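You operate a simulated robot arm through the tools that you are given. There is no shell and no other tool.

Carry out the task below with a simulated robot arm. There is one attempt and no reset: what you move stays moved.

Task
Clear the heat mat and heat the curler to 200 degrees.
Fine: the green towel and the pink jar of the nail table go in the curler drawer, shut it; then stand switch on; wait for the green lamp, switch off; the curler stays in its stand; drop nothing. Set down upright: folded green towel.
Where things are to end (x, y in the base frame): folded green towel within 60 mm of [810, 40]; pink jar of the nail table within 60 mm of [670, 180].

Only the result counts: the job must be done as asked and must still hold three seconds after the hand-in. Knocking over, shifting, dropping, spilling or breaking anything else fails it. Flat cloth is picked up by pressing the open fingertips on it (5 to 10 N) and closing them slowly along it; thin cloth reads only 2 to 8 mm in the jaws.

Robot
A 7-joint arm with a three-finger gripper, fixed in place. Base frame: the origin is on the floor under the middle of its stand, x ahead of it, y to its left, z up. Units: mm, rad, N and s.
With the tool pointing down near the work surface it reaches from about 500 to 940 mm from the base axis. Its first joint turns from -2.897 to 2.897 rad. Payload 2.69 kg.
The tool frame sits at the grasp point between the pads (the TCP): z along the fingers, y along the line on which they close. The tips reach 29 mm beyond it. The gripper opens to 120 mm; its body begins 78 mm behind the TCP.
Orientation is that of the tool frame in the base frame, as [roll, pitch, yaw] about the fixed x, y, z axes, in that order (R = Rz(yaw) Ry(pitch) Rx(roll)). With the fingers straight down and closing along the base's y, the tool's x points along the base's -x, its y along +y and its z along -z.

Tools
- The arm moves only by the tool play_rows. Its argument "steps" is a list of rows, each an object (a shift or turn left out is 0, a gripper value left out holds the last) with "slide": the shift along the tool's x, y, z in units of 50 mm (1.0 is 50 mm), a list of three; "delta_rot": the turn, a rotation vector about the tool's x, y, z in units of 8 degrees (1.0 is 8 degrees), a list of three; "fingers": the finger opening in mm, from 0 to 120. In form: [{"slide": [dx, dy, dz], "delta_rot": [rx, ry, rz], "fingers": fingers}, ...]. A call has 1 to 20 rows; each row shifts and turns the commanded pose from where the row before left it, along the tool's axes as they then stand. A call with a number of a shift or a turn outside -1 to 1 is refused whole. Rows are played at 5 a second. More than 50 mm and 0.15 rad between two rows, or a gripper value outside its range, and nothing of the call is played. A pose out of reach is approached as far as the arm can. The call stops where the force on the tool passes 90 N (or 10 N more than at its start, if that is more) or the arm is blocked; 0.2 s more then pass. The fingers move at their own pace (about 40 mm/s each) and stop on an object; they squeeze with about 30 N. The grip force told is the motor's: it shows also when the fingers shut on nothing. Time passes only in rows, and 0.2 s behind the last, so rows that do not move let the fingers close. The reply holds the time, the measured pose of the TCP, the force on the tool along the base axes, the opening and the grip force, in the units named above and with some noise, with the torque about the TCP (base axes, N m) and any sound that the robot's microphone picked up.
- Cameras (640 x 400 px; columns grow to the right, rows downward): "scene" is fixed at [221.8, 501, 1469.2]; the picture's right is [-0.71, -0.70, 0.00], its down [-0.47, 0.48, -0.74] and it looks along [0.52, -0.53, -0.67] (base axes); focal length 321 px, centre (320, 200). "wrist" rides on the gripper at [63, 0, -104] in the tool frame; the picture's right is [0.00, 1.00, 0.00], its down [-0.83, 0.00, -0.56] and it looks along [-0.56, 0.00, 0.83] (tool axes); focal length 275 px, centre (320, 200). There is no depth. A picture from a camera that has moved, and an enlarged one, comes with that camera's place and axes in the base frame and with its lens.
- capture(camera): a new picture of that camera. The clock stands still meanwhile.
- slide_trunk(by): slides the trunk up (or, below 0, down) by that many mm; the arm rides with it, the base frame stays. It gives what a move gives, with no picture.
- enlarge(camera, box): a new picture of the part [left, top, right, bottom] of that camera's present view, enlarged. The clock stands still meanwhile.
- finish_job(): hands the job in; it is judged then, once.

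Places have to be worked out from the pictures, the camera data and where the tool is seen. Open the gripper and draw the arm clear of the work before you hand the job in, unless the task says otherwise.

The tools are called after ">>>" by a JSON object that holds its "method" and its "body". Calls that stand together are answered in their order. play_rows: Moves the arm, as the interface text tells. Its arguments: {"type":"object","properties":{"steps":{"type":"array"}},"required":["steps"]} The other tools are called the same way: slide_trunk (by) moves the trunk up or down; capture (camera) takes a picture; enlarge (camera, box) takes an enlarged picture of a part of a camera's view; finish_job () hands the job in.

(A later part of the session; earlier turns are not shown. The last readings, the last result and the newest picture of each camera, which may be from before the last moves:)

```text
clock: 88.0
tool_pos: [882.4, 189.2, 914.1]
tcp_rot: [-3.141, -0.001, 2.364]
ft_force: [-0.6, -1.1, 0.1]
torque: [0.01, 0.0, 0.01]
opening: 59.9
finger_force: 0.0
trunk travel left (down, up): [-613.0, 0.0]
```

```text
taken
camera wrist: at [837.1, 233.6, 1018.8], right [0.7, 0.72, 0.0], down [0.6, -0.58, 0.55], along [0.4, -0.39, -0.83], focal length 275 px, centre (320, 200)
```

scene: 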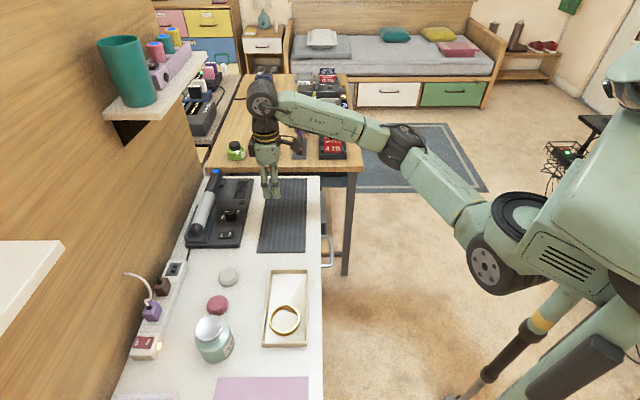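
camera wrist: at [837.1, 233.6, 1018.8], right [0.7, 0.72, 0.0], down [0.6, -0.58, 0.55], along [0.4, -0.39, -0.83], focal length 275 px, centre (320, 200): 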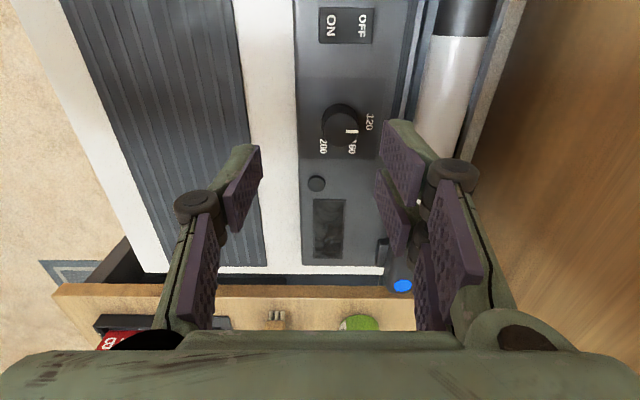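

Reach is fine at this yaw (r≈902). I'll zoom in on the dial, the cradle and the switch.

>>> {"method": "enlarge", "body": {"camera": "wrist", "box": [285, 80, 445, 200]}}

>>> {"method": "enlarge", "body": {"camera": "wrist", "box": [285, 0, 445, 120]}}

```text
3.33 times, centred on (365, 140) of wrist
camera zoom: at [837.1, 233.6, 1018.8], right [0.7, 0.72, 0.0], down [0.6, -0.58, 0.55], along [0.4, -0.39, -0.83], focal length 918 px, centre (170, 400)
```

zoom: 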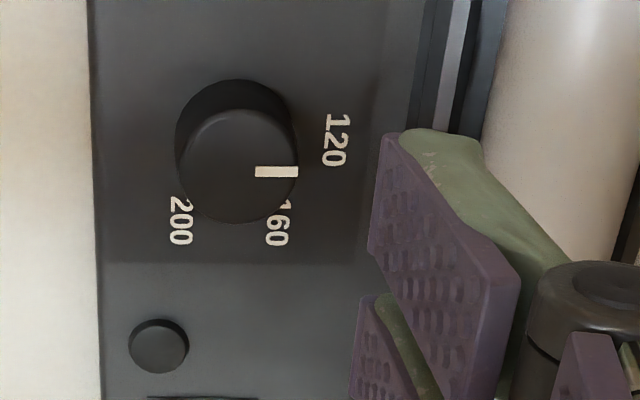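

```text
3.33 times, centred on (365, 60) of wrist
camera zoom: at [837.1, 233.6, 1018.8], right [0.7, 0.72, 0.0], down [0.6, -0.58, 0.55], along [0.4, -0.39, -0.83], focal length 918 px, centre (170, 667)
```

zoom: 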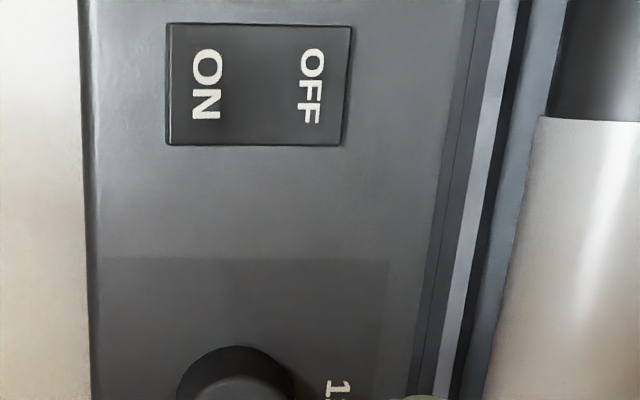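

The dial is at e1≈512.5, e2≈776 with its top at z≈778 (about 31 mm across, 22 mm high). The pointer is at 120 and 200 lies about 122° clockwise; the cradle edge is about 50 mm away. I'll turn to yaw 80° so the double-finger side keeps clear of the cradle, and go over the dial.

>>> {"method": "play_rows", "body": {"steps": [{"delta_rot": [0, 0, 0.989], "fingers": 42}, {"delta_rot": [0, 0, 0.989]}, {"delta_rot": [0, 0, 0.989]}, {"delta_rot": [0, 0, 0.989]}, {"delta_rot": [0, 0, 0.989]}, {"delta_rot": [0, 0, 0.989]}, {"delta_rot": [0, 0, 0.989]}, {"slide": [0.02, 0.29, 0.2]}, {"slide": [0.02, 0.29, 0.3]}, {}]}}

>>> {"method": "capture", "body": {"camera": "wrist"}}

>>> {"method": "capture", "body": {"camera": "scene"}}

```text
clock: 90.2
tool_pos: [912.4, 187.5, 887.8]
tcp_rot: [-3.14, 0.0, 1.396]
ft_force: [-0.7, 0.5, 0.6]
torque: [0.01, 0.02, 0.01]
opening: 41.9
finger_force: 0.1
trunk travel left (down, up): [-613.0, 0.0]
```

```text
taken
camera wrist: at [922.2, 249.9, 992.7], right [0.99, -0.17, 0.0], down [-0.14, -0.82, 0.56], along [-0.1, -0.55, -0.83], focal length 275 px, centre (320, 200)
```

wrist: 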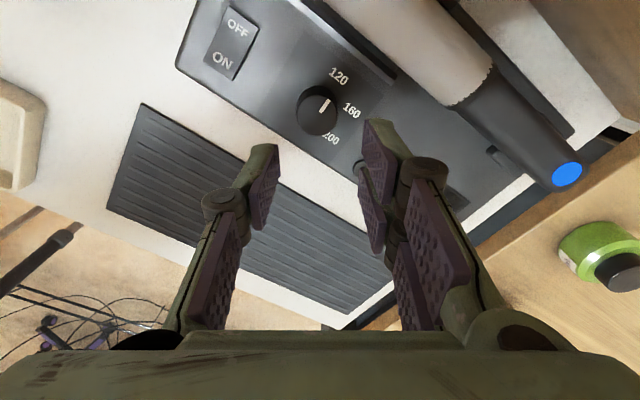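

```text
taken
```

scene: 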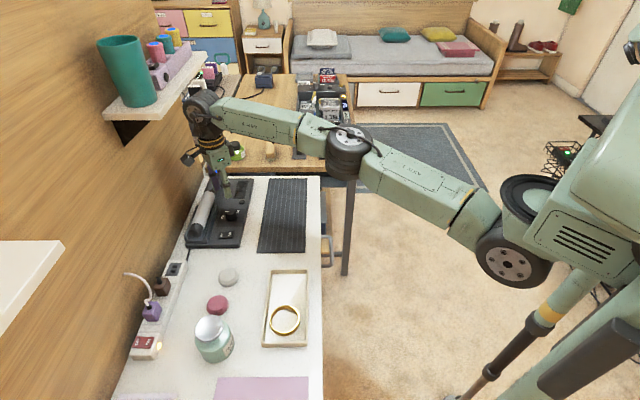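

The arm is above the dial with all three labels visible. I'll zoom in to measure the angles precisely.

>>> {"method": "enlarge", "body": {"camera": "wrist", "box": [270, 50, 390, 150]}}

>>> {"method": "enlarge", "body": {"camera": "scene", "box": [90, 70, 290, 230]}}

```text
4.00 times, centred on (330, 100) of wrist
camera zoom: at [922.2, 249.9, 992.7], right [0.99, -0.17, 0.0], down [-0.14, -0.82, 0.56], along [-0.1, -0.55, -0.83], focal length 1101 px, centre (280, 600)
```

zoom: 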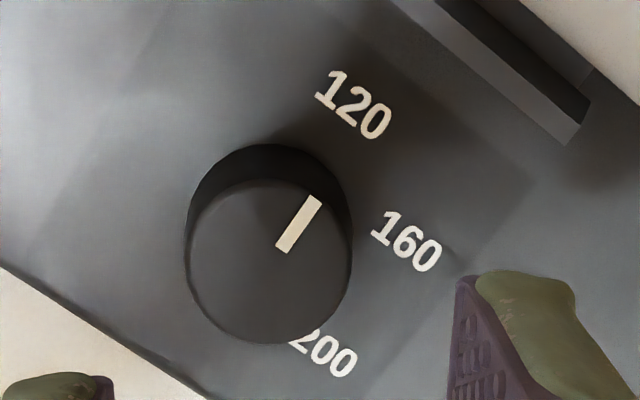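

```text
2.50 times, centred on (190, 150) of scene
camera zoom: at [221.8, 501.0, 1469.2], right [-0.71, -0.7, 0.0], down [-0.47, 0.48, -0.74], along [0.52, -0.53, -0.67], focal length 802 px, centre (645, 325)
```

zoom: 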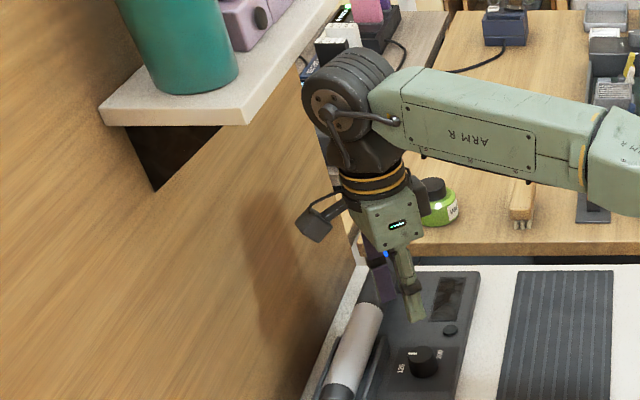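

Measured angles: pointer at 120, with labels spaced about 60° apart, so 200 is 120° clockwise. I'll centre on the knob and descend to just above it for a check.

>>> {"method": "play_rows", "body": {"steps": [{"slide": [-0.034, -0.053, 0.4]}, {"slide": [0, 0, 0.5]}, {"slide": [0, 0, 0.45]}, {}]}}

>>> {"method": "capture", "body": {"camera": "wrist"}}

>>> {"method": "enlarge", "body": {"camera": "scene", "box": [170, 130, 290, 260]}}

```text
clock: 91.2
tool_pos: [907.9, 185.1, 822.3]
tcp_rot: [-3.14, 0.001, 1.399]
ft_force: [-0.8, 0.3, 0.9]
torque: [-0.04, 0.02, 0.04]
opening: 42.0
finger_force: 0.1
trunk travel left (down, up): [-613.0, 0.0]
```

```text
taken
camera wrist: at [918.4, 247.7, 925.6], right [0.99, -0.17, 0.0], down [-0.14, -0.82, 0.56], along [-0.09, -0.55, -0.83], focal length 275 px, centre (320, 200)
```

wrist: 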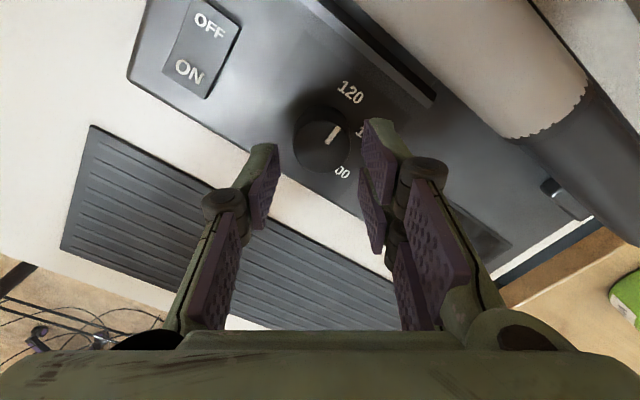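

```text
3.08 times, centred on (230, 195) of scene
camera zoom: at [221.8, 501.0, 1469.2], right [-0.71, -0.7, 0.0], down [-0.47, 0.48, -0.74], along [0.52, -0.53, -0.67], focal length 987 px, centre (597, 215)
```

zoom: 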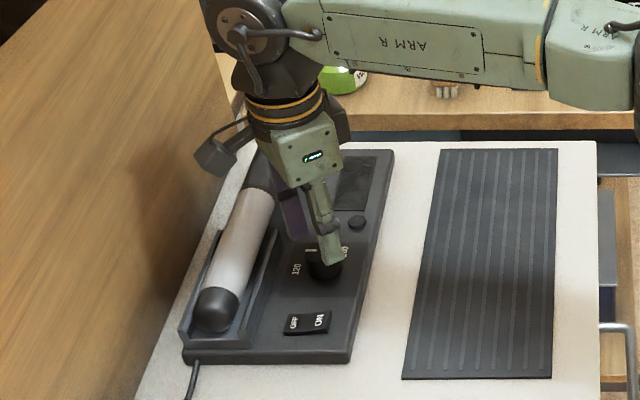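

The TCP is centred on the knob within 1 mm. I'll descend 32 mm around it and close gently.

>>> {"method": "play_rows", "body": {"steps": [{"slide": [0, 0, 0.3]}, {"slide": [0, 0, 0.3]}, {}]}}

>>> {"method": "capture", "body": {"camera": "wrist"}}

>>> {"method": "enlarge", "body": {"camera": "scene", "box": [170, 150, 270, 260]}}

```text
clock: 92.0
tool_pos: [908.4, 187.2, 791.4]
tcp_rot: [-3.14, 0.0, 1.396]
ft_force: [-0.2, -0.3, 0.0]
torque: [0.0, 0.01, 0.01]
opening: 42.1
finger_force: 0.1
trunk travel left (down, up): [-613.0, 0.0]
```

```text
taken
camera wrist: at [918.2, 248.3, 895.3], right [0.99, -0.17, 0.0], down [-0.14, -0.82, 0.56], along [-0.1, -0.55, -0.83], focal length 275 px, centre (320, 200)
```

wrist: 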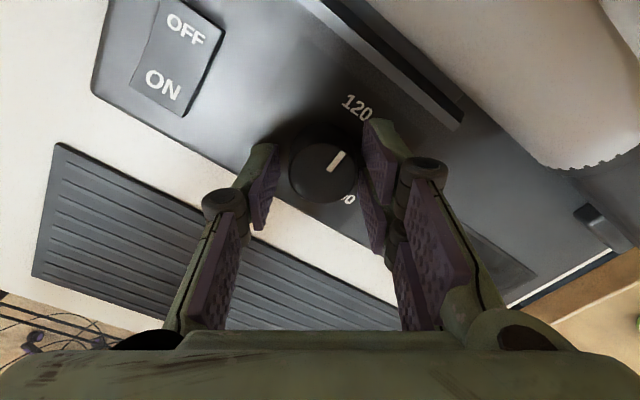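

```text
3.64 times, centred on (220, 205) of scene
camera zoom: at [221.8, 501.0, 1469.2], right [-0.71, -0.7, 0.0], down [-0.47, 0.48, -0.74], along [0.52, -0.53, -0.67], focal length 1166 px, centre (684, 182)
```

zoom: 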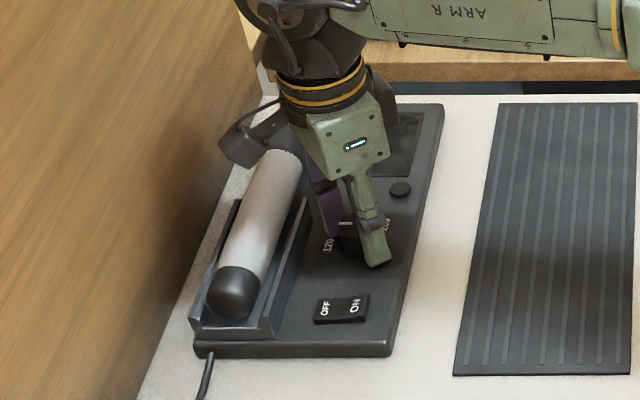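

The fingers straddle the knob with no contact force. Closing on it.

>>> {"method": "play_rows", "body": {"steps": [{"fingers": 36}, {"fingers": 32}, {"fingers": 28}, {"fingers": 25}, {}, {}]}}

>>> {"method": "capture", "body": {"camera": "wrist"}}

```text
clock: 93.4
tool_pos: [909.5, 186.0, 791.7]
tcp_rot: [3.141, -0.002, 1.396]
ft_force: [17.2, 0.7, 1.1]
torque: [0.06, -0.58, -0.03]
opening: 32.9
finger_force: 44.1
trunk travel left (down, up): [-613.0, 0.0]
```

```text
taken
camera wrist: at [919.2, 247.9, 895.5], right [0.99, -0.17, 0.0], down [-0.14, -0.82, 0.56], along [-0.09, -0.55, -0.83], focal length 275 px, centre (320, 200)
```

wrist: 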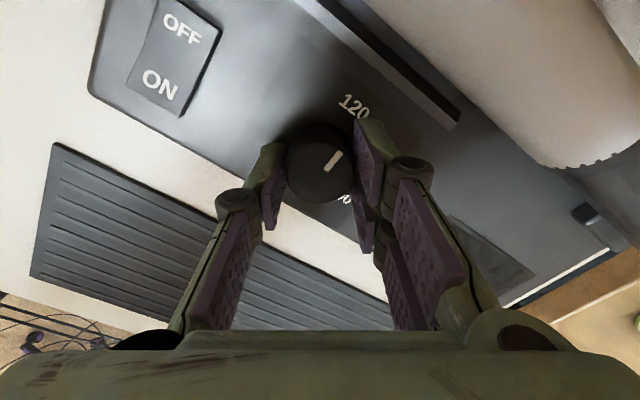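

The knob is gripped (32.9 mm), with a 17 N sideways reaction from a slight offset. I'll shift 1.5 mm to relieve it before turning.

>>> {"method": "play_rows", "body": {"steps": [{"slide": [0, 0.03, 0]}, {}]}}

```text
clock: 94.0
tool_pos: [908.6, 185.6, 791.2]
tcp_rot: [-3.139, 0.0, 1.398]
ft_force: [6.2, -0.3, 1.5]
torque: [0.69, -0.16, 0.0]
opening: 33.1
finger_force: 44.8
trunk travel left (down, up): [-613.0, 0.0]
```

The side load is down to 6 N. I'll turn clockwise in small steps: the first 24°, then check the pointer.

>>> {"method": "play_rows", "body": {"steps": [{"slide": [0, 0.01, 0], "delta_rot": [0, 0, 0.75]}, {"delta_rot": [0, 0, 0.75]}, {"delta_rot": [0, 0, 0.75]}, {"delta_rot": [0, 0, 0.75]}, {}]}}

>>> {"method": "capture", "body": {"camera": "wrist"}}

>>> {"method": "enlarge", "body": {"camera": "scene", "box": [170, 150, 270, 260]}}

```text
clock: 95.2
tool_pos: [908.9, 186.1, 791.7]
tcp_rot: [-3.136, 0.004, 0.979]
ft_force: [-24.0, -1.5, -0.6]
torque: [0.52, 0.64, 0.06]
opening: 32.8
finger_force: 45.1
trunk travel left (down, up): [-613.0, 0.0]
```

```text
taken
camera wrist: at [943.4, 238.7, 895.3], right [0.83, -0.55, 0.0], down [-0.46, -0.69, 0.56], along [-0.31, -0.46, -0.83], focal length 275 px, centre (320, 200)
```

wrist: 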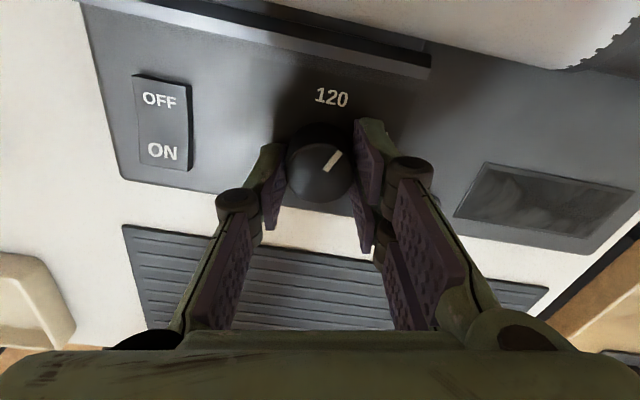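

```text
3.64 times, centred on (220, 205) of scene
camera zoom: at [221.8, 501.0, 1469.2], right [-0.71, -0.7, 0.0], down [-0.47, 0.48, -0.74], along [0.52, -0.53, -0.67], focal length 1166 px, centre (684, 182)
```

zoom: 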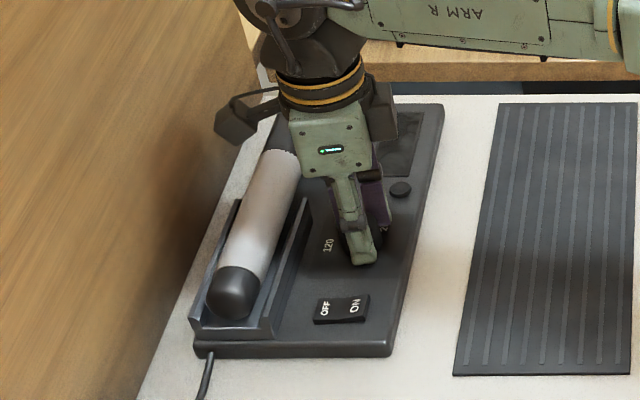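

The pointer follows the gripper. There's a 24 N side load in -x, so I'll correct by about 1 mm and keep turning.

>>> {"method": "play_rows", "body": {"steps": [{"slide": [-0.01, -0.02, 0]}, {"delta_rot": [0, 0, 0.75]}, {"delta_rot": [0, 0, 0.75]}, {}]}}

```text
clock: 96.2
tool_pos: [907.3, 187.2, 791.0]
tcp_rot: [-3.139, 0.003, 0.769]
ft_force: [-31.0, 3.3, -6.0]
torque: [0.66, 0.17, 0.06]
opening: 32.8
finger_force: 45.5
trunk travel left (down, up): [-613.0, 0.0]
```

>>> {"method": "play_rows", "body": {"steps": [{"slide": [-0.036, -0.035, 0]}, {}]}}

>>> {"method": "capture", "body": {"camera": "wrist"}}

```text
clock: 96.8
tool_pos: [906.5, 185.7, 791.1]
tcp_rot: [-3.141, -0.002, 0.77]
ft_force: [-4.0, 12.1, -3.3]
torque: [-0.4, 0.51, 0.04]
opening: 32.8
finger_force: 45.2
trunk travel left (down, up): [-613.0, 0.0]
```

```text
taken
camera wrist: at [952.2, 230.4, 895.8], right [0.7, -0.72, 0.0], down [-0.6, -0.58, 0.55], along [-0.4, -0.39, -0.83], focal length 275 px, centre (320, 200)
```

wrist: 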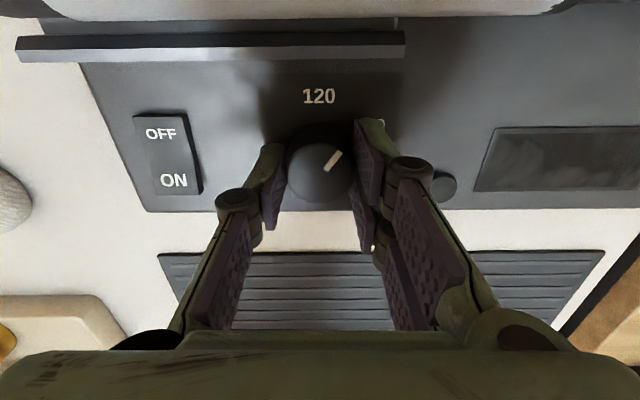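

The side load is relieved (about 12 N) and the dial has turned about 36°. I'll keep turning.

>>> {"method": "play_rows", "body": {"steps": [{"slide": [0, -0.01, 0], "delta_rot": [0, 0, 0.75]}, {"delta_rot": [0, 0, 0.75]}, {"delta_rot": [0, 0, 0.75]}, {}]}}

```text
clock: 97.8
tool_pos: [907.3, 186.7, 790.7]
tcp_rot: [-3.141, -0.003, 0.454]
ft_force: [6.0, 15.0, -1.5]
torque: [0.96, -0.94, 0.04]
opening: 32.9
finger_force: 44.6
trunk travel left (down, up): [-613.0, 0.0]
```

>>> {"method": "play_rows", "body": {"steps": [{"slide": [0.015, -0.017, 0], "delta_rot": [0, 0, 0.75]}, {"delta_rot": [0, 0, 0.75]}, {"delta_rot": [0, 0, 0.75]}, {}]}}

>>> {"method": "capture", "body": {"camera": "wrist"}}

```text
clock: 98.8
tool_pos: [907.2, 187.3, 791.3]
tcp_rot: [-3.14, 0.001, 0.14]
ft_force: [9.7, 16.9, 6.3]
torque: [0.28, 0.6, 0.03]
opening: 32.6
finger_force: 45.2
trunk travel left (down, up): [-613.0, 0.0]
```

```text
taken
camera wrist: at [969.1, 196.8, 895.6], right [0.14, -0.99, 0.0], down [-0.82, -0.12, 0.56], along [-0.55, -0.08, -0.83], focal length 275 px, centre (320, 200)
```

wrist: 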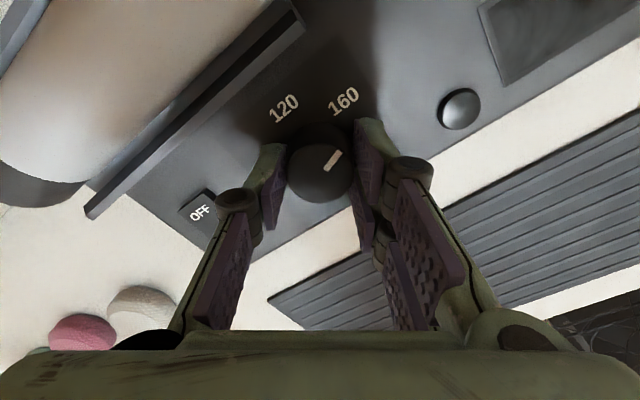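

The dial is at about 72°, past 160, with the pointer still following. I'll turn another 24° with a small relief shift.

>>> {"method": "play_rows", "body": {"steps": [{"slide": [0.017, -0.024, 0], "delta_rot": [0, 0, 0.75]}, {"delta_rot": [0, 0, 0.75]}, {"delta_rot": [0, 0, 0.75]}, {"delta_rot": [0, 0, 0.75]}, {}]}}

>>> {"method": "capture", "body": {"camera": "wrist"}}

```text
clock: 100.0
tool_pos: [907.1, 188.8, 792.3]
tcp_rot: [-3.141, 0.002, -0.28]
ft_force: [-2.8, 8.6, 7.0]
torque: [0.27, 0.3, 0.04]
opening: 32.9
finger_force: 44.9
trunk travel left (down, up): [-613.0, 0.0]
```

```text
taken
camera wrist: at [967.6, 171.8, 895.5], right [-0.27, -0.96, 0.0], down [-0.8, 0.23, 0.56], along [-0.54, 0.15, -0.83], focal length 275 px, centre (320, 200)
```

wrist: 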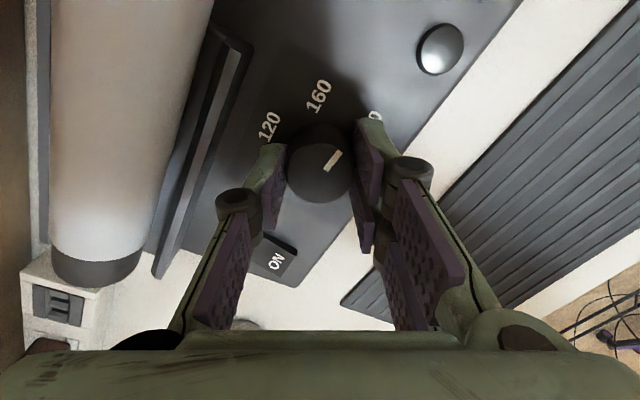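

The dial is at about 96° and the finger still clears the cradle. I'll do the final 24° in two parts.

>>> {"method": "play_rows", "body": {"steps": [{"delta_rot": [0, 0, 0.75]}, {"delta_rot": [0, 0, 0.75]}, {"delta_rot": [0, 0, 0.75]}, {}]}}

>>> {"method": "capture", "body": {"camera": "wrist"}}

```text
clock: 101.0
tool_pos: [906.7, 190.4, 792.3]
tcp_rot: [-3.14, 0.003, -0.593]
ft_force: [-2.8, 14.0, 5.6]
torque: [0.46, 0.23, 0.05]
opening: 33.0
finger_force: 45.1
trunk travel left (down, up): [-613.0, 0.0]
```

```text
taken
camera wrist: at [959.5, 154.4, 895.5], right [-0.56, -0.83, 0.0], down [-0.69, 0.46, 0.56], along [-0.46, 0.31, -0.83], focal length 275 px, centre (320, 200)
```

wrist: 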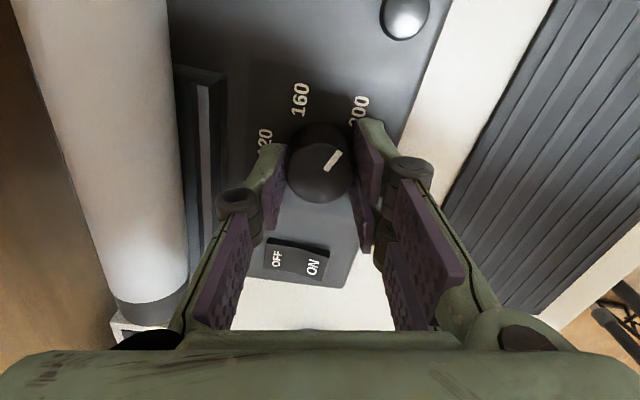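

>>> {"method": "enlarge", "body": {"camera": "wrist", "box": [250, 70, 390, 210]}}

```text
2.86 times, centred on (320, 140) of wrist
camera zoom: at [959.5, 154.4, 895.5], right [-0.56, -0.83, 0.0], down [-0.69, 0.46, 0.56], along [-0.46, 0.31, -0.83], focal length 786 px, centre (320, 371)
```

zoom: 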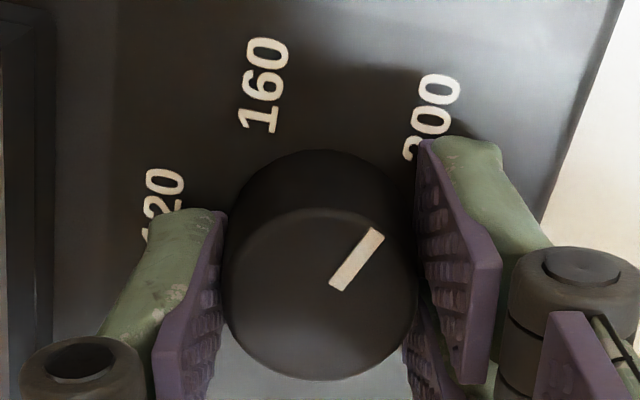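

By rotation (114°) and by the picture, about 6° remain to the 200 mark. I'll turn the last 6° and check the torque and the pointer.

>>> {"method": "play_rows", "body": {"steps": [{"slide": [0, -0.015, 0], "delta_rot": [0, 0, 0.4]}, {"delta_rot": [0, 0, 0.35]}, {}]}}

>>> {"method": "enlarge", "body": {"camera": "wrist", "box": [250, 70, 390, 210]}}

```text
clock: 101.8
tool_pos: [906.7, 188.2, 791.4]
tcp_rot: [-3.141, 0.002, -0.698]
ft_force: [-5.9, 11.9, 5.2]
torque: [0.47, 0.24, -0.01]
opening: 32.6
finger_force: 45.5
trunk travel left (down, up): [-613.0, 0.0]
```

```text
2.86 times, centred on (320, 140) of wrist
camera zoom: at [955.9, 149.5, 895.5], right [-0.64, -0.77, 0.0], down [-0.64, 0.53, 0.56], along [-0.43, 0.36, -0.83], focal length 786 px, centre (320, 371)
```

zoom: 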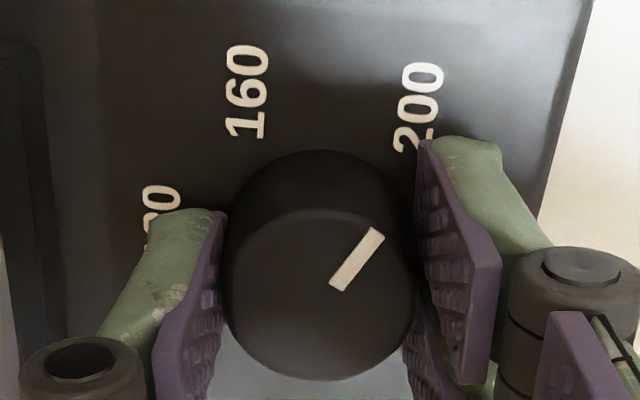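

The pointer now lines up with the 200 mark. I'll feel for an end stop with a tiny extra 2°, reading the torque.

>>> {"method": "play_rows", "body": {"steps": [{"delta_rot": [0, 0, 0.25]}, {}]}}

>>> {"method": "enlarge", "body": {"camera": "wrist", "box": [250, 70, 390, 210]}}

```text
clock: 102.4
tool_pos: [907.4, 189.9, 790.9]
tcp_rot: [3.141, -0.001, -0.73]
ft_force: [-2.6, 12.8, 2.1]
torque: [0.4, -0.08, 0.41]
opening: 32.8
finger_force: 45.1
trunk travel left (down, up): [-613.0, 0.0]
```

```text
2.86 times, centred on (320, 140) of wrist
camera zoom: at [954.6, 147.8, 895.6], right [-0.66, -0.75, 0.0], down [-0.62, 0.55, 0.56], along [-0.42, 0.37, -0.83], focal length 786 px, centre (320, 371)
```

zoom: 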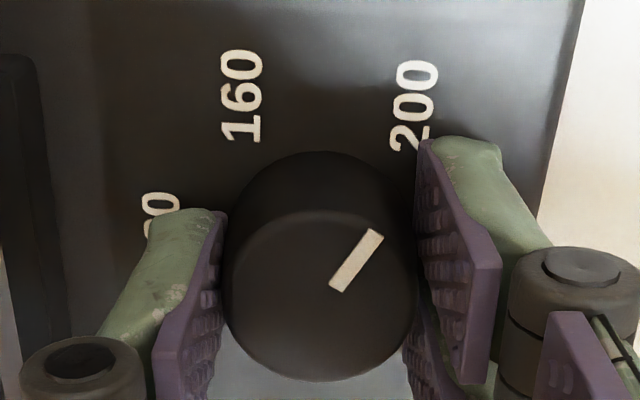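

The torque jumped to 0.41 N·m, so the dial is at its end stop at 200. I'll open the fingers and rise straight up.

>>> {"method": "play_rows", "body": {"steps": [{"fingers": 36}, {"fingers": 40}, {}, {"slide": [0, 0, -0.2]}, {"slide": [0, 0, -0.5]}, {"slide": [0, 0, -0.8]}, {}]}}

>>> {"method": "capture", "body": {"camera": "wrist"}}

>>> {"method": "enlarge", "body": {"camera": "scene", "box": [170, 150, 270, 260]}}

```text
clock: 104.0
tool_pos: [908.8, 186.3, 866.7]
tcp_rot: [3.141, 0.001, -0.732]
ft_force: [-0.7, -0.5, -0.6]
torque: [0.0, 0.01, -0.03]
opening: 39.9
finger_force: 0.0
trunk travel left (down, up): [-613.0, 0.0]
```

```text
taken
camera wrist: at [955.8, 145.0, 970.0], right [-0.66, -0.75, 0.0], down [-0.62, 0.55, 0.56], along [-0.42, 0.37, -0.83], focal length 275 px, centre (320, 200)
```

wrist: 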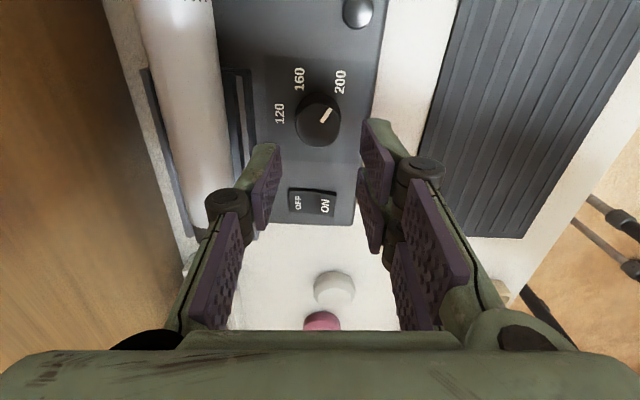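

```text
3.64 times, centred on (220, 205) of scene
camera zoom: at [221.8, 501.0, 1469.2], right [-0.71, -0.7, 0.0], down [-0.47, 0.48, -0.74], along [0.52, -0.53, -0.67], focal length 1166 px, centre (684, 182)
```

zoom: 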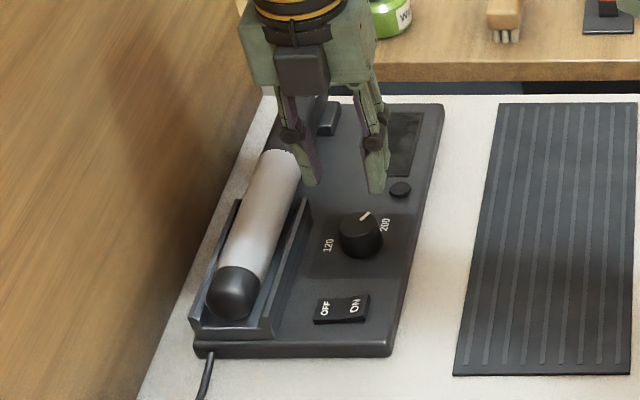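

The pointer clearly points at 200. Now for the rocker, with its ON half near e1≈434, e2≈763. I'll press it with the single finger (on the wall side), so I'll square the yaw to -45° and move over the rocker with 60 mm opening.

>>> {"method": "play_rows", "body": {"steps": [{"delta_rot": [0, 0, 0.38], "fingers": 60}, {"slide": [-0.513, 0.323, 0]}, {"slide": [-0.513, 0.323, 0]}, {"slide": [-0.513, 0.323, 0]}, {"slide": [0, 0, 0.4]}, {"slide": [0, 0, 0.4]}, {}]}}

>>> {"method": "capture", "body": {"camera": "wrist"}}

>>> {"method": "enlarge", "body": {"camera": "scene", "box": [170, 150, 290, 270]}}

```text
clock: 105.6
tool_pos: [820.1, 208.3, 824.9]
tcp_rot: [3.141, 0.002, -0.786]
ft_force: [0.9, 0.3, -0.8]
torque: [0.01, 0.02, 0.02]
opening: 60.0
finger_force: 0.1
trunk travel left (down, up): [-613.0, 0.0]
```

```text
taken
camera wrist: at [864.1, 164.2, 930.7], right [-0.7, -0.71, 0.0], down [-0.59, 0.58, 0.56], along [-0.4, 0.39, -0.83], focal length 275 px, centre (320, 200)
```

wrist: 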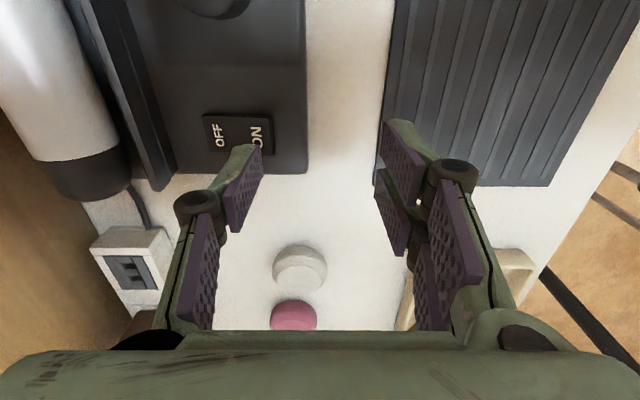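

```text
3.33 times, centred on (230, 210) of scene
camera zoom: at [221.8, 501.0, 1469.2], right [-0.71, -0.7, 0.0], down [-0.47, 0.48, -0.74], along [0.52, -0.53, -0.67], focal length 1069 px, centre (620, 167)
```

zoom: 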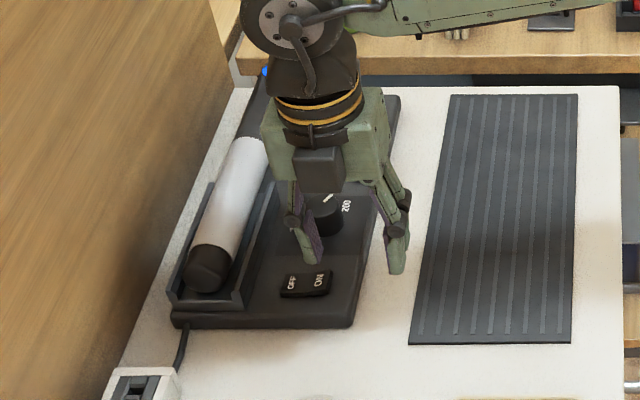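

The single fingertip is above the ON half (tip at about e1 432, e2 764). I'll descend to a few mm above the rocker, then press in small steps.

>>> {"method": "play_rows", "body": {"steps": [{"slide": [0, 0.04, 0.2]}, {"slide": [0, 0, 0.2]}, {}]}}

>>> {"method": "enlarge", "body": {"camera": "wrist", "box": [180, 80, 320, 220]}}

>>> {"method": "enlarge", "body": {"camera": "scene", "box": [190, 190, 270, 260]}}

```text
clock: 106.4
tool_pos: [818.2, 208.1, 807.4]
tcp_rot: [-3.142, 0.001, -0.783]
ft_force: [0.3, -0.2, 0.8]
torque: [-0.01, 0.01, 0.02]
opening: 60.1
finger_force: 0.0
trunk travel left (down, up): [-613.0, 0.0]
```

```text
2.86 times, centred on (250, 150) of wrist
camera zoom: at [862.6, 164.0, 910.5], right [-0.7, -0.71, 0.0], down [-0.59, 0.58, 0.56], along [-0.4, 0.39, -0.83], focal length 786 px, centre (520, 343)
```

zoom: 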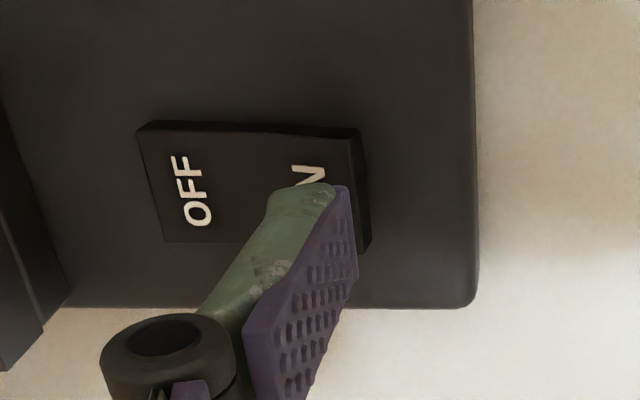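

```text
5.71 times, centred on (230, 225) of scene
camera zoom: at [221.8, 501.0, 1469.2], right [-0.71, -0.7, 0.0], down [-0.47, 0.48, -0.74], along [0.52, -0.53, -0.67], focal length 1833 px, centre (834, 57)
```

zoom: 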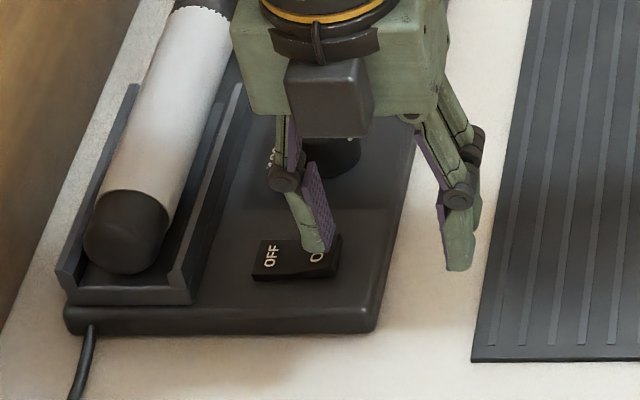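

The tip hovers over the ON half. Pressing down step by step.

>>> {"method": "play_rows", "body": {"steps": [{"slide": [0, 0, 0.1]}, {}]}}

>>> {"method": "play_rows", "body": {"steps": [{"slide": [0, 0, 0.06]}, {}]}}

```text
clock: 107.0
tool_pos: [817.4, 208.2, 801.8]
tcp_rot: [-3.141, 0.0, -0.786]
ft_force: [0.3, 0.0, -0.7]
torque: [-0.01, -0.05, 0.01]
opening: 60.0
finger_force: 0.0
trunk travel left (down, up): [-613.0, 0.0]
```

```text
clock: 107.6
tool_pos: [817.2, 208.7, 798.3]
tcp_rot: [3.141, 0.001, -0.785]
ft_force: [0.3, -0.1, 0.3]
torque: [0.02, -0.03, -0.02]
opening: 59.8
finger_force: 0.1
trunk travel left (down, up): [-613.0, 0.0]
```

>>> {"method": "play_rows", "body": {"steps": [{"slide": [0, 0, 0.06]}, {}]}}

>>> {"method": "play_rows", "body": {"steps": [{"slide": [0, 0, 0.04]}, {}]}}

```text
clock: 108.2
tool_pos: [817.5, 207.7, 795.7]
tcp_rot: [-3.14, 0.001, -0.785]
ft_force: [-0.7, 0.1, -0.5]
torque: [0.03, -0.01, -0.03]
opening: 60.0
finger_force: 0.0
trunk travel left (down, up): [-613.0, 0.0]
```

```text
clock: 108.8
tool_pos: [817.7, 209.2, 794.5]
tcp_rot: [3.141, 0.003, -0.784]
ft_force: [-0.3, -0.4, 1.9]
torque: [0.06, -0.07, 0.03]
opening: 60.0
finger_force: 0.0
trunk travel left (down, up): [-613.0, 0.0]
```

First contact at TCP z≈794 (fz 1.9 N). I'll press on in 1.5–2 mm steps.

>>> {"method": "play_rows", "body": {"steps": [{"slide": [0, 0, 0.04]}, {}]}}

>>> {"method": "play_rows", "body": {"steps": [{"slide": [0, 0, 0.04]}, {}]}}

>>> {"method": "enlarge", "body": {"camera": "scene", "box": [190, 170, 270, 260]}}

```text
clock: 109.4
tool_pos: [817.5, 207.7, 792.6]
tcp_rot: [-3.14, 0.0, -0.786]
ft_force: [1.9, 0.2, 10.3]
torque: [0.29, -0.32, -0.02]
opening: 63.3
finger_force: 1.8
trunk travel left (down, up): [-613.0, 0.0]
```

```text
clock: 110.0
tool_pos: [817.0, 207.9, 791.6]
tcp_rot: [-3.138, -0.001, -0.786]
ft_force: [5.2, 1.7, 17.8]
torque: [0.5, -0.58, -0.04]
opening: 68.0
finger_force: 5.5
trunk travel left (down, up): [-613.0, 0.0]
```

```text
4.44 times, centred on (230, 215) of scene
camera zoom: at [221.8, 501.0, 1469.2], right [-0.71, -0.7, 0.0], down [-0.47, 0.48, -0.74], along [0.52, -0.53, -0.67], focal length 1426 px, centre (720, 133)
```

zoom: 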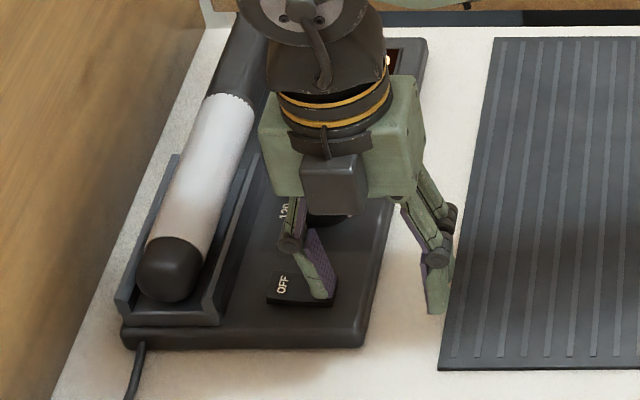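

The finger started splaying outward at 18 N, but the display near the top right now glows, so the switch may have flipped. I'll back off and look.

>>> {"method": "play_rows", "body": {"steps": [{"slide": [0, 0, -0.1]}, {"slide": [0, 0, -0.4]}, {"slide": [0, 0.3, -0.5]}, {}]}}

>>> {"method": "enlarge", "body": {"camera": "scene", "box": [180, 165, 270, 260]}}

>>> {"method": "enlarge", "body": {"camera": "wrist", "box": [160, 0, 340, 200]}}

```text
clock: 111.0
tool_pos: [804.4, 196.9, 838.1]
tcp_rot: [3.139, 0.003, -0.786]
ft_force: [0.1, 0.2, 0.6]
torque: [-0.01, 0.02, 0.0]
opening: 59.9
finger_force: 0.1
trunk travel left (down, up): [-613.0, 0.0]
```

```text
4.21 times, centred on (225, 212) of scene
camera zoom: at [221.8, 501.0, 1469.2], right [-0.71, -0.7, 0.0], down [-0.47, 0.48, -0.74], along [0.52, -0.53, -0.67], focal length 1351 px, centre (720, 147)
```

zoom: 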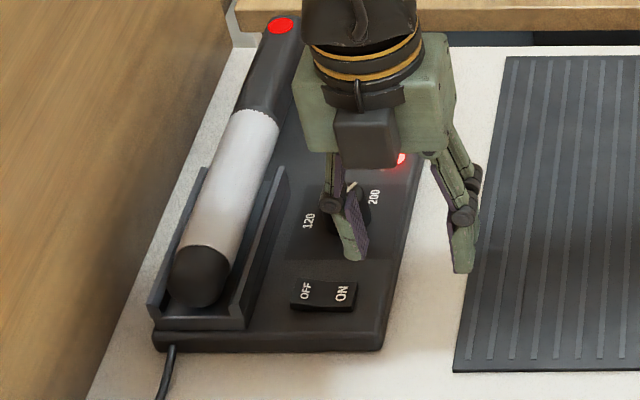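

```text
2.00 times, centred on (250, 100) of wrist
camera zoom: at [849.7, 152.5, 942.4], right [-0.7, -0.71, 0.0], down [-0.59, 0.58, 0.56], along [-0.4, 0.39, -0.83], focal length 551 px, centre (460, 400)
```

zoom: 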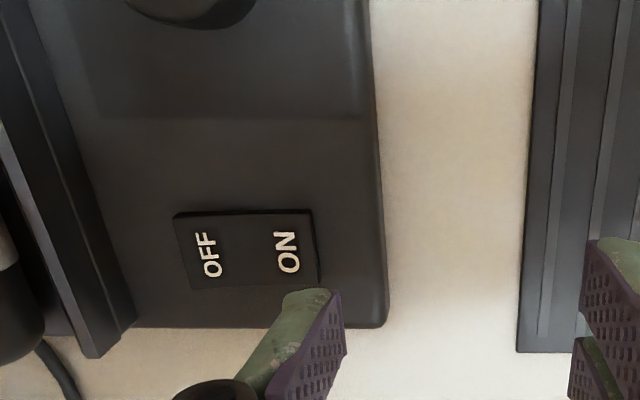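

It is ON: the lamp and the curler's end dot glow red. I'll move aside so the scene camera sees the lamp and display, and let time pass.

>>> {"method": "play_rows", "body": {"steps": [{"slide": [0, 0.6, -0.2]}, {"slide": [0, 0.6, 0]}, {"slide": [0, 0.6, 0]}, {}]}}

>>> {"method": "enlarge", "body": {"camera": "scene", "box": [180, 165, 260, 255]}}

```text
clock: 112.0
tool_pos: [743.2, 132.1, 847.6]
tcp_rot: [-3.141, 0.002, -0.785]
ft_force: [-0.3, 0.6, -0.3]
torque: [0.0, 0.02, 0.02]
opening: 60.0
finger_force: 0.0
trunk travel left (down, up): [-613.0, 0.0]
```

```text
4.44 times, centred on (220, 210) of scene
camera zoom: at [221.8, 501.0, 1469.2], right [-0.71, -0.7, 0.0], down [-0.47, 0.48, -0.74], along [0.52, -0.53, -0.67], focal length 1426 px, centre (764, 156)
```

zoom: 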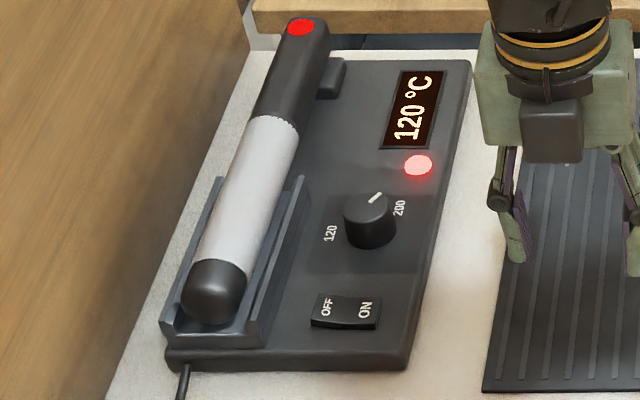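

The display reads 120 °C with a red lamp. I'll wait a couple of seconds to see whether it's climbing.

>>> {"method": "play_rows", "body": {"steps": [{}, {}, {}, {}, {}, {}, {}, {}, {}, {}]}}

>>> {"method": "enlarge", "body": {"camera": "scene", "box": [180, 165, 260, 255]}}

```text
clock: 114.2
tool_pos: [743.0, 133.1, 847.2]
tcp_rot: [3.141, 0.003, -0.786]
ft_force: [-0.4, 1.2, 0.3]
torque: [-0.01, 0.01, -0.01]
opening: 59.8
finger_force: 0.1
trunk travel left (down, up): [-613.0, 0.0]
```

```text
4.44 times, centred on (220, 210) of scene
camera zoom: at [221.8, 501.0, 1469.2], right [-0.71, -0.7, 0.0], down [-0.47, 0.48, -0.74], along [0.52, -0.53, -0.67], focal length 1426 px, centre (764, 156)
```

zoom: 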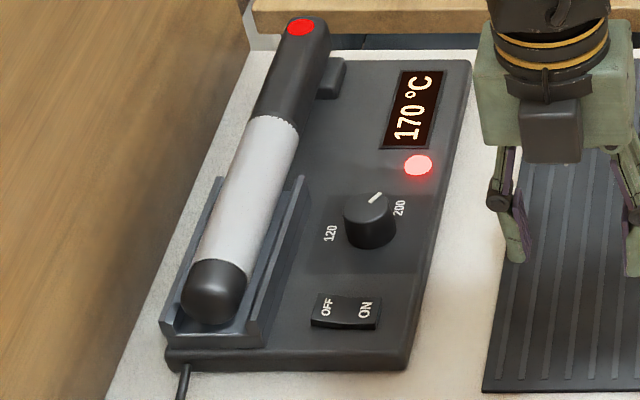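

It's climbing quickly (170 °C). I'll wait another ~1.5 s and check for green.

>>> {"method": "play_rows", "body": {"steps": [{}, {}, {}, {}, {}, {}, {}]}}

>>> {"method": "enlarge", "body": {"camera": "scene", "box": [180, 165, 260, 255]}}

```text
clock: 115.8
tool_pos: [743.7, 133.5, 848.0]
tcp_rot: [-3.141, 0.002, -0.784]
ft_force: [-0.4, -0.1, 0.0]
torque: [-0.04, -0.02, -0.02]
opening: 60.0
finger_force: 0.0
trunk travel left (down, up): [-613.0, 0.0]
```

```text
4.44 times, centred on (220, 210) of scene
camera zoom: at [221.8, 501.0, 1469.2], right [-0.71, -0.7, 0.0], down [-0.47, 0.48, -0.74], along [0.52, -0.53, -0.67], focal length 1426 px, centre (764, 156)
```

zoom: 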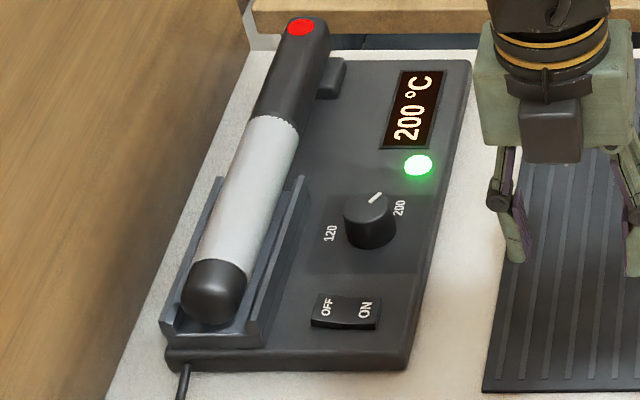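

The lamp is green at 200 °C. I'll now move the single finger over the OFF half (tip at about e2 794).

>>> {"method": "play_rows", "body": {"steps": [{"slide": [0, -0.69, 0]}, {"slide": [0, -0.69, 0]}, {"slide": [0, -0.69, 0]}, {"slide": [0, -0.68, 0]}, {"slide": [0, 0, 0.4]}, {"slide": [0, 0, 0.3]}, {}]}}

>>> {"method": "enlarge", "body": {"camera": "wrist", "box": [160, 60, 340, 220]}}

>>> {"method": "enlarge", "body": {"camera": "scene", "box": [180, 165, 270, 260]}}

```text
clock: 117.4
tool_pos: [840.8, 230.9, 814.8]
tcp_rot: [3.141, 0.001, -0.786]
ft_force: [-0.5, 0.3, 0.6]
torque: [-0.01, -0.01, -0.01]
opening: 60.1
finger_force: 0.0
trunk travel left (down, up): [-613.0, 0.0]
```

```text
2.50 times, centred on (250, 140) of wrist
camera zoom: at [885.6, 186.9, 917.9], right [-0.7, -0.71, 0.0], down [-0.59, 0.58, 0.56], along [-0.4, 0.39, -0.83], focal length 688 px, centre (495, 350)
```

zoom: 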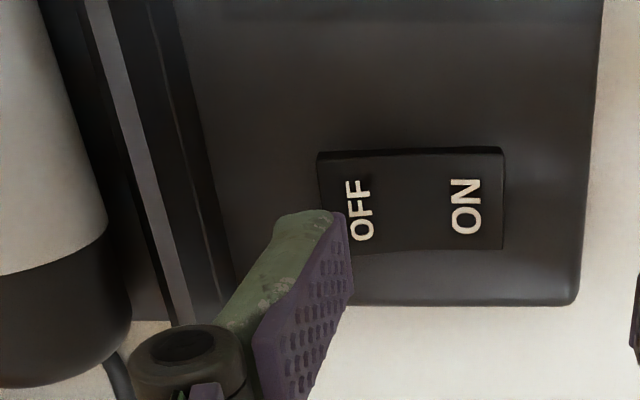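

```text
4.21 times, centred on (225, 212) of scene
camera zoom: at [221.8, 501.0, 1469.2], right [-0.71, -0.7, 0.0], down [-0.47, 0.48, -0.74], along [0.52, -0.53, -0.67], focal length 1351 px, centre (720, 147)
```

zoom: 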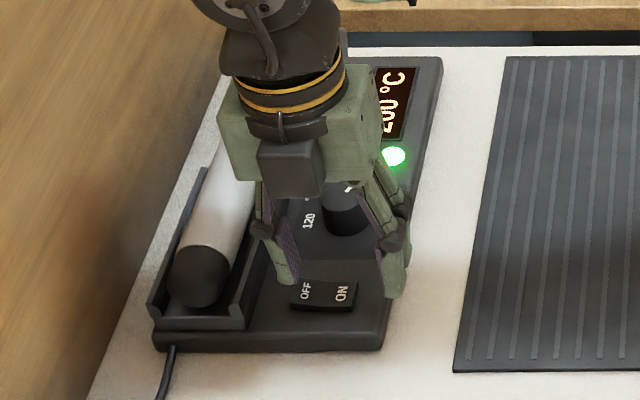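

The tip is slightly too far toward the rocker's end, so I'll shift 5 mm toward its middle and lower to just above it.

>>> {"method": "play_rows", "body": {"steps": [{"slide": [0, 0.1, 0.1]}, {"slide": [0, 0, 0.12]}, {"slide": [0, 0, 0.1]}, {}]}}

>>> {"method": "enlarge", "body": {"camera": "wrist", "box": [160, 60, 340, 220]}}

```text
clock: 118.4
tool_pos: [836.4, 226.7, 798.8]
tcp_rot: [-3.141, 0.002, -0.785]
ft_force: [0.6, -0.4, 0.0]
torque: [-0.02, -0.02, -0.02]
opening: 59.9
finger_force: 0.0
trunk travel left (down, up): [-613.0, 0.0]
```

```text
2.50 times, centred on (250, 140) of wrist
camera zoom: at [881.2, 183.3, 902.2], right [-0.7, -0.71, 0.0], down [-0.59, 0.58, 0.56], along [-0.4, 0.39, -0.83], focal length 688 px, centre (495, 350)
```

zoom: 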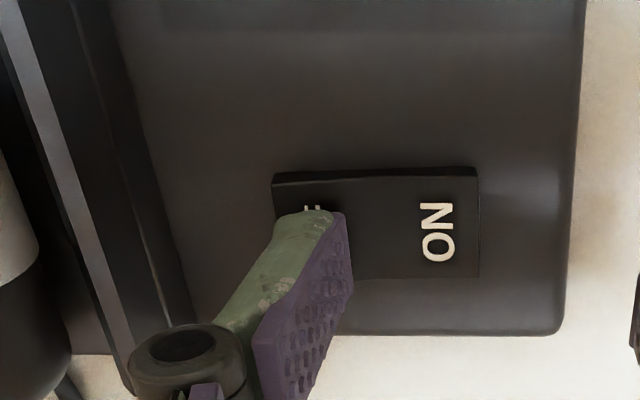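

The tip is now directly above the OFF half. Pressing down in small steps.

>>> {"method": "play_rows", "body": {"steps": [{"slide": [0, 0, 0.06]}, {"slide": [0, 0, 0.04]}, {}]}}

>>> {"method": "play_rows", "body": {"steps": [{"slide": [0, 0, 0.04]}, {}]}}

>>> {"method": "enlarge", "body": {"camera": "scene", "box": [180, 165, 270, 260]}}

```text
clock: 119.2
tool_pos: [838.0, 227.0, 794.1]
tcp_rot: [-3.141, 0.0, -0.786]
ft_force: [1.0, 1.3, 5.4]
torque: [0.12, -0.12, 0.04]
opening: 61.5
finger_force: 0.9
trunk travel left (down, up): [-613.0, 0.0]
```

```text
clock: 119.8
tool_pos: [838.2, 228.2, 792.8]
tcp_rot: [-3.14, 0.002, -0.787]
ft_force: [0.9, 5.0, 12.3]
torque: [0.36, -0.31, 0.0]
opening: 65.8
finger_force: 3.8
trunk travel left (down, up): [-613.0, 0.0]
```

```text
4.21 times, centred on (225, 212) of scene
camera zoom: at [221.8, 501.0, 1469.2], right [-0.71, -0.7, 0.0], down [-0.47, 0.48, -0.74], along [0.52, -0.53, -0.67], focal length 1351 px, centre (720, 147)
```

zoom: 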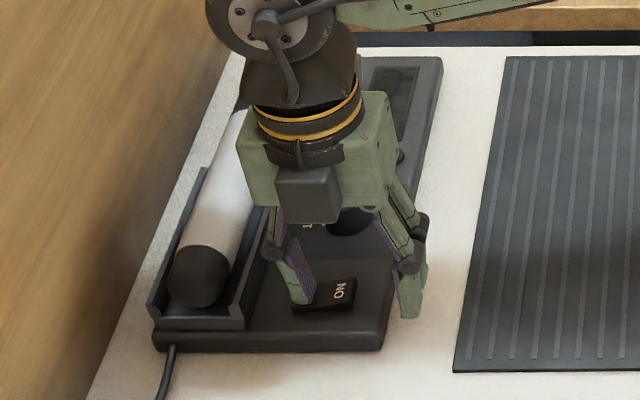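

The display and lamp are dark, so the stand is switched off. I'll lift off and draw the arm clear.

>>> {"method": "play_rows", "body": {"steps": [{"slide": [0, 0, -0.1]}, {"slide": [0, 0, -0.4]}, {"slide": [0, 0, -0.6]}, {"slide": [0, 0.6, -0.2]}, {"slide": [0, 0.8, 0]}, {"slide": [0, 0.8, 0]}, {"slide": [0, 0.8, 0]}, {}]}}

>>> {"method": "enlarge", "body": {"camera": "scene", "box": [180, 165, 260, 255]}}

>>> {"method": "capture", "body": {"camera": "scene"}}

```text
clock: 121.6
tool_pos: [729.2, 120.8, 857.1]
tcp_rot: [3.141, 0.002, -0.785]
ft_force: [0.0, 0.5, -0.3]
torque: [0.0, -0.02, 0.03]
opening: 59.9
finger_force: 0.0
trunk travel left (down, up): [-613.0, 0.0]
```

```text
4.44 times, centred on (220, 210) of scene
camera zoom: at [221.8, 501.0, 1469.2], right [-0.71, -0.7, 0.0], down [-0.47, 0.48, -0.74], along [0.52, -0.53, -0.67], focal length 1426 px, centre (764, 156)
```

zoom: 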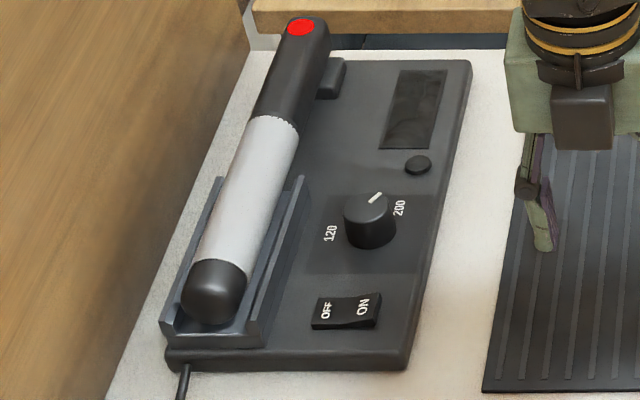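

```text
taken
```

scene: 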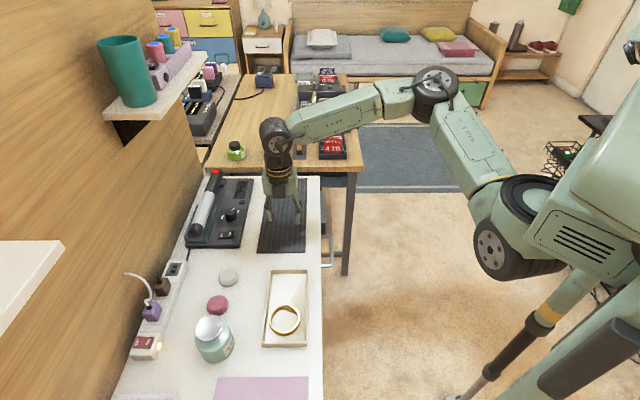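

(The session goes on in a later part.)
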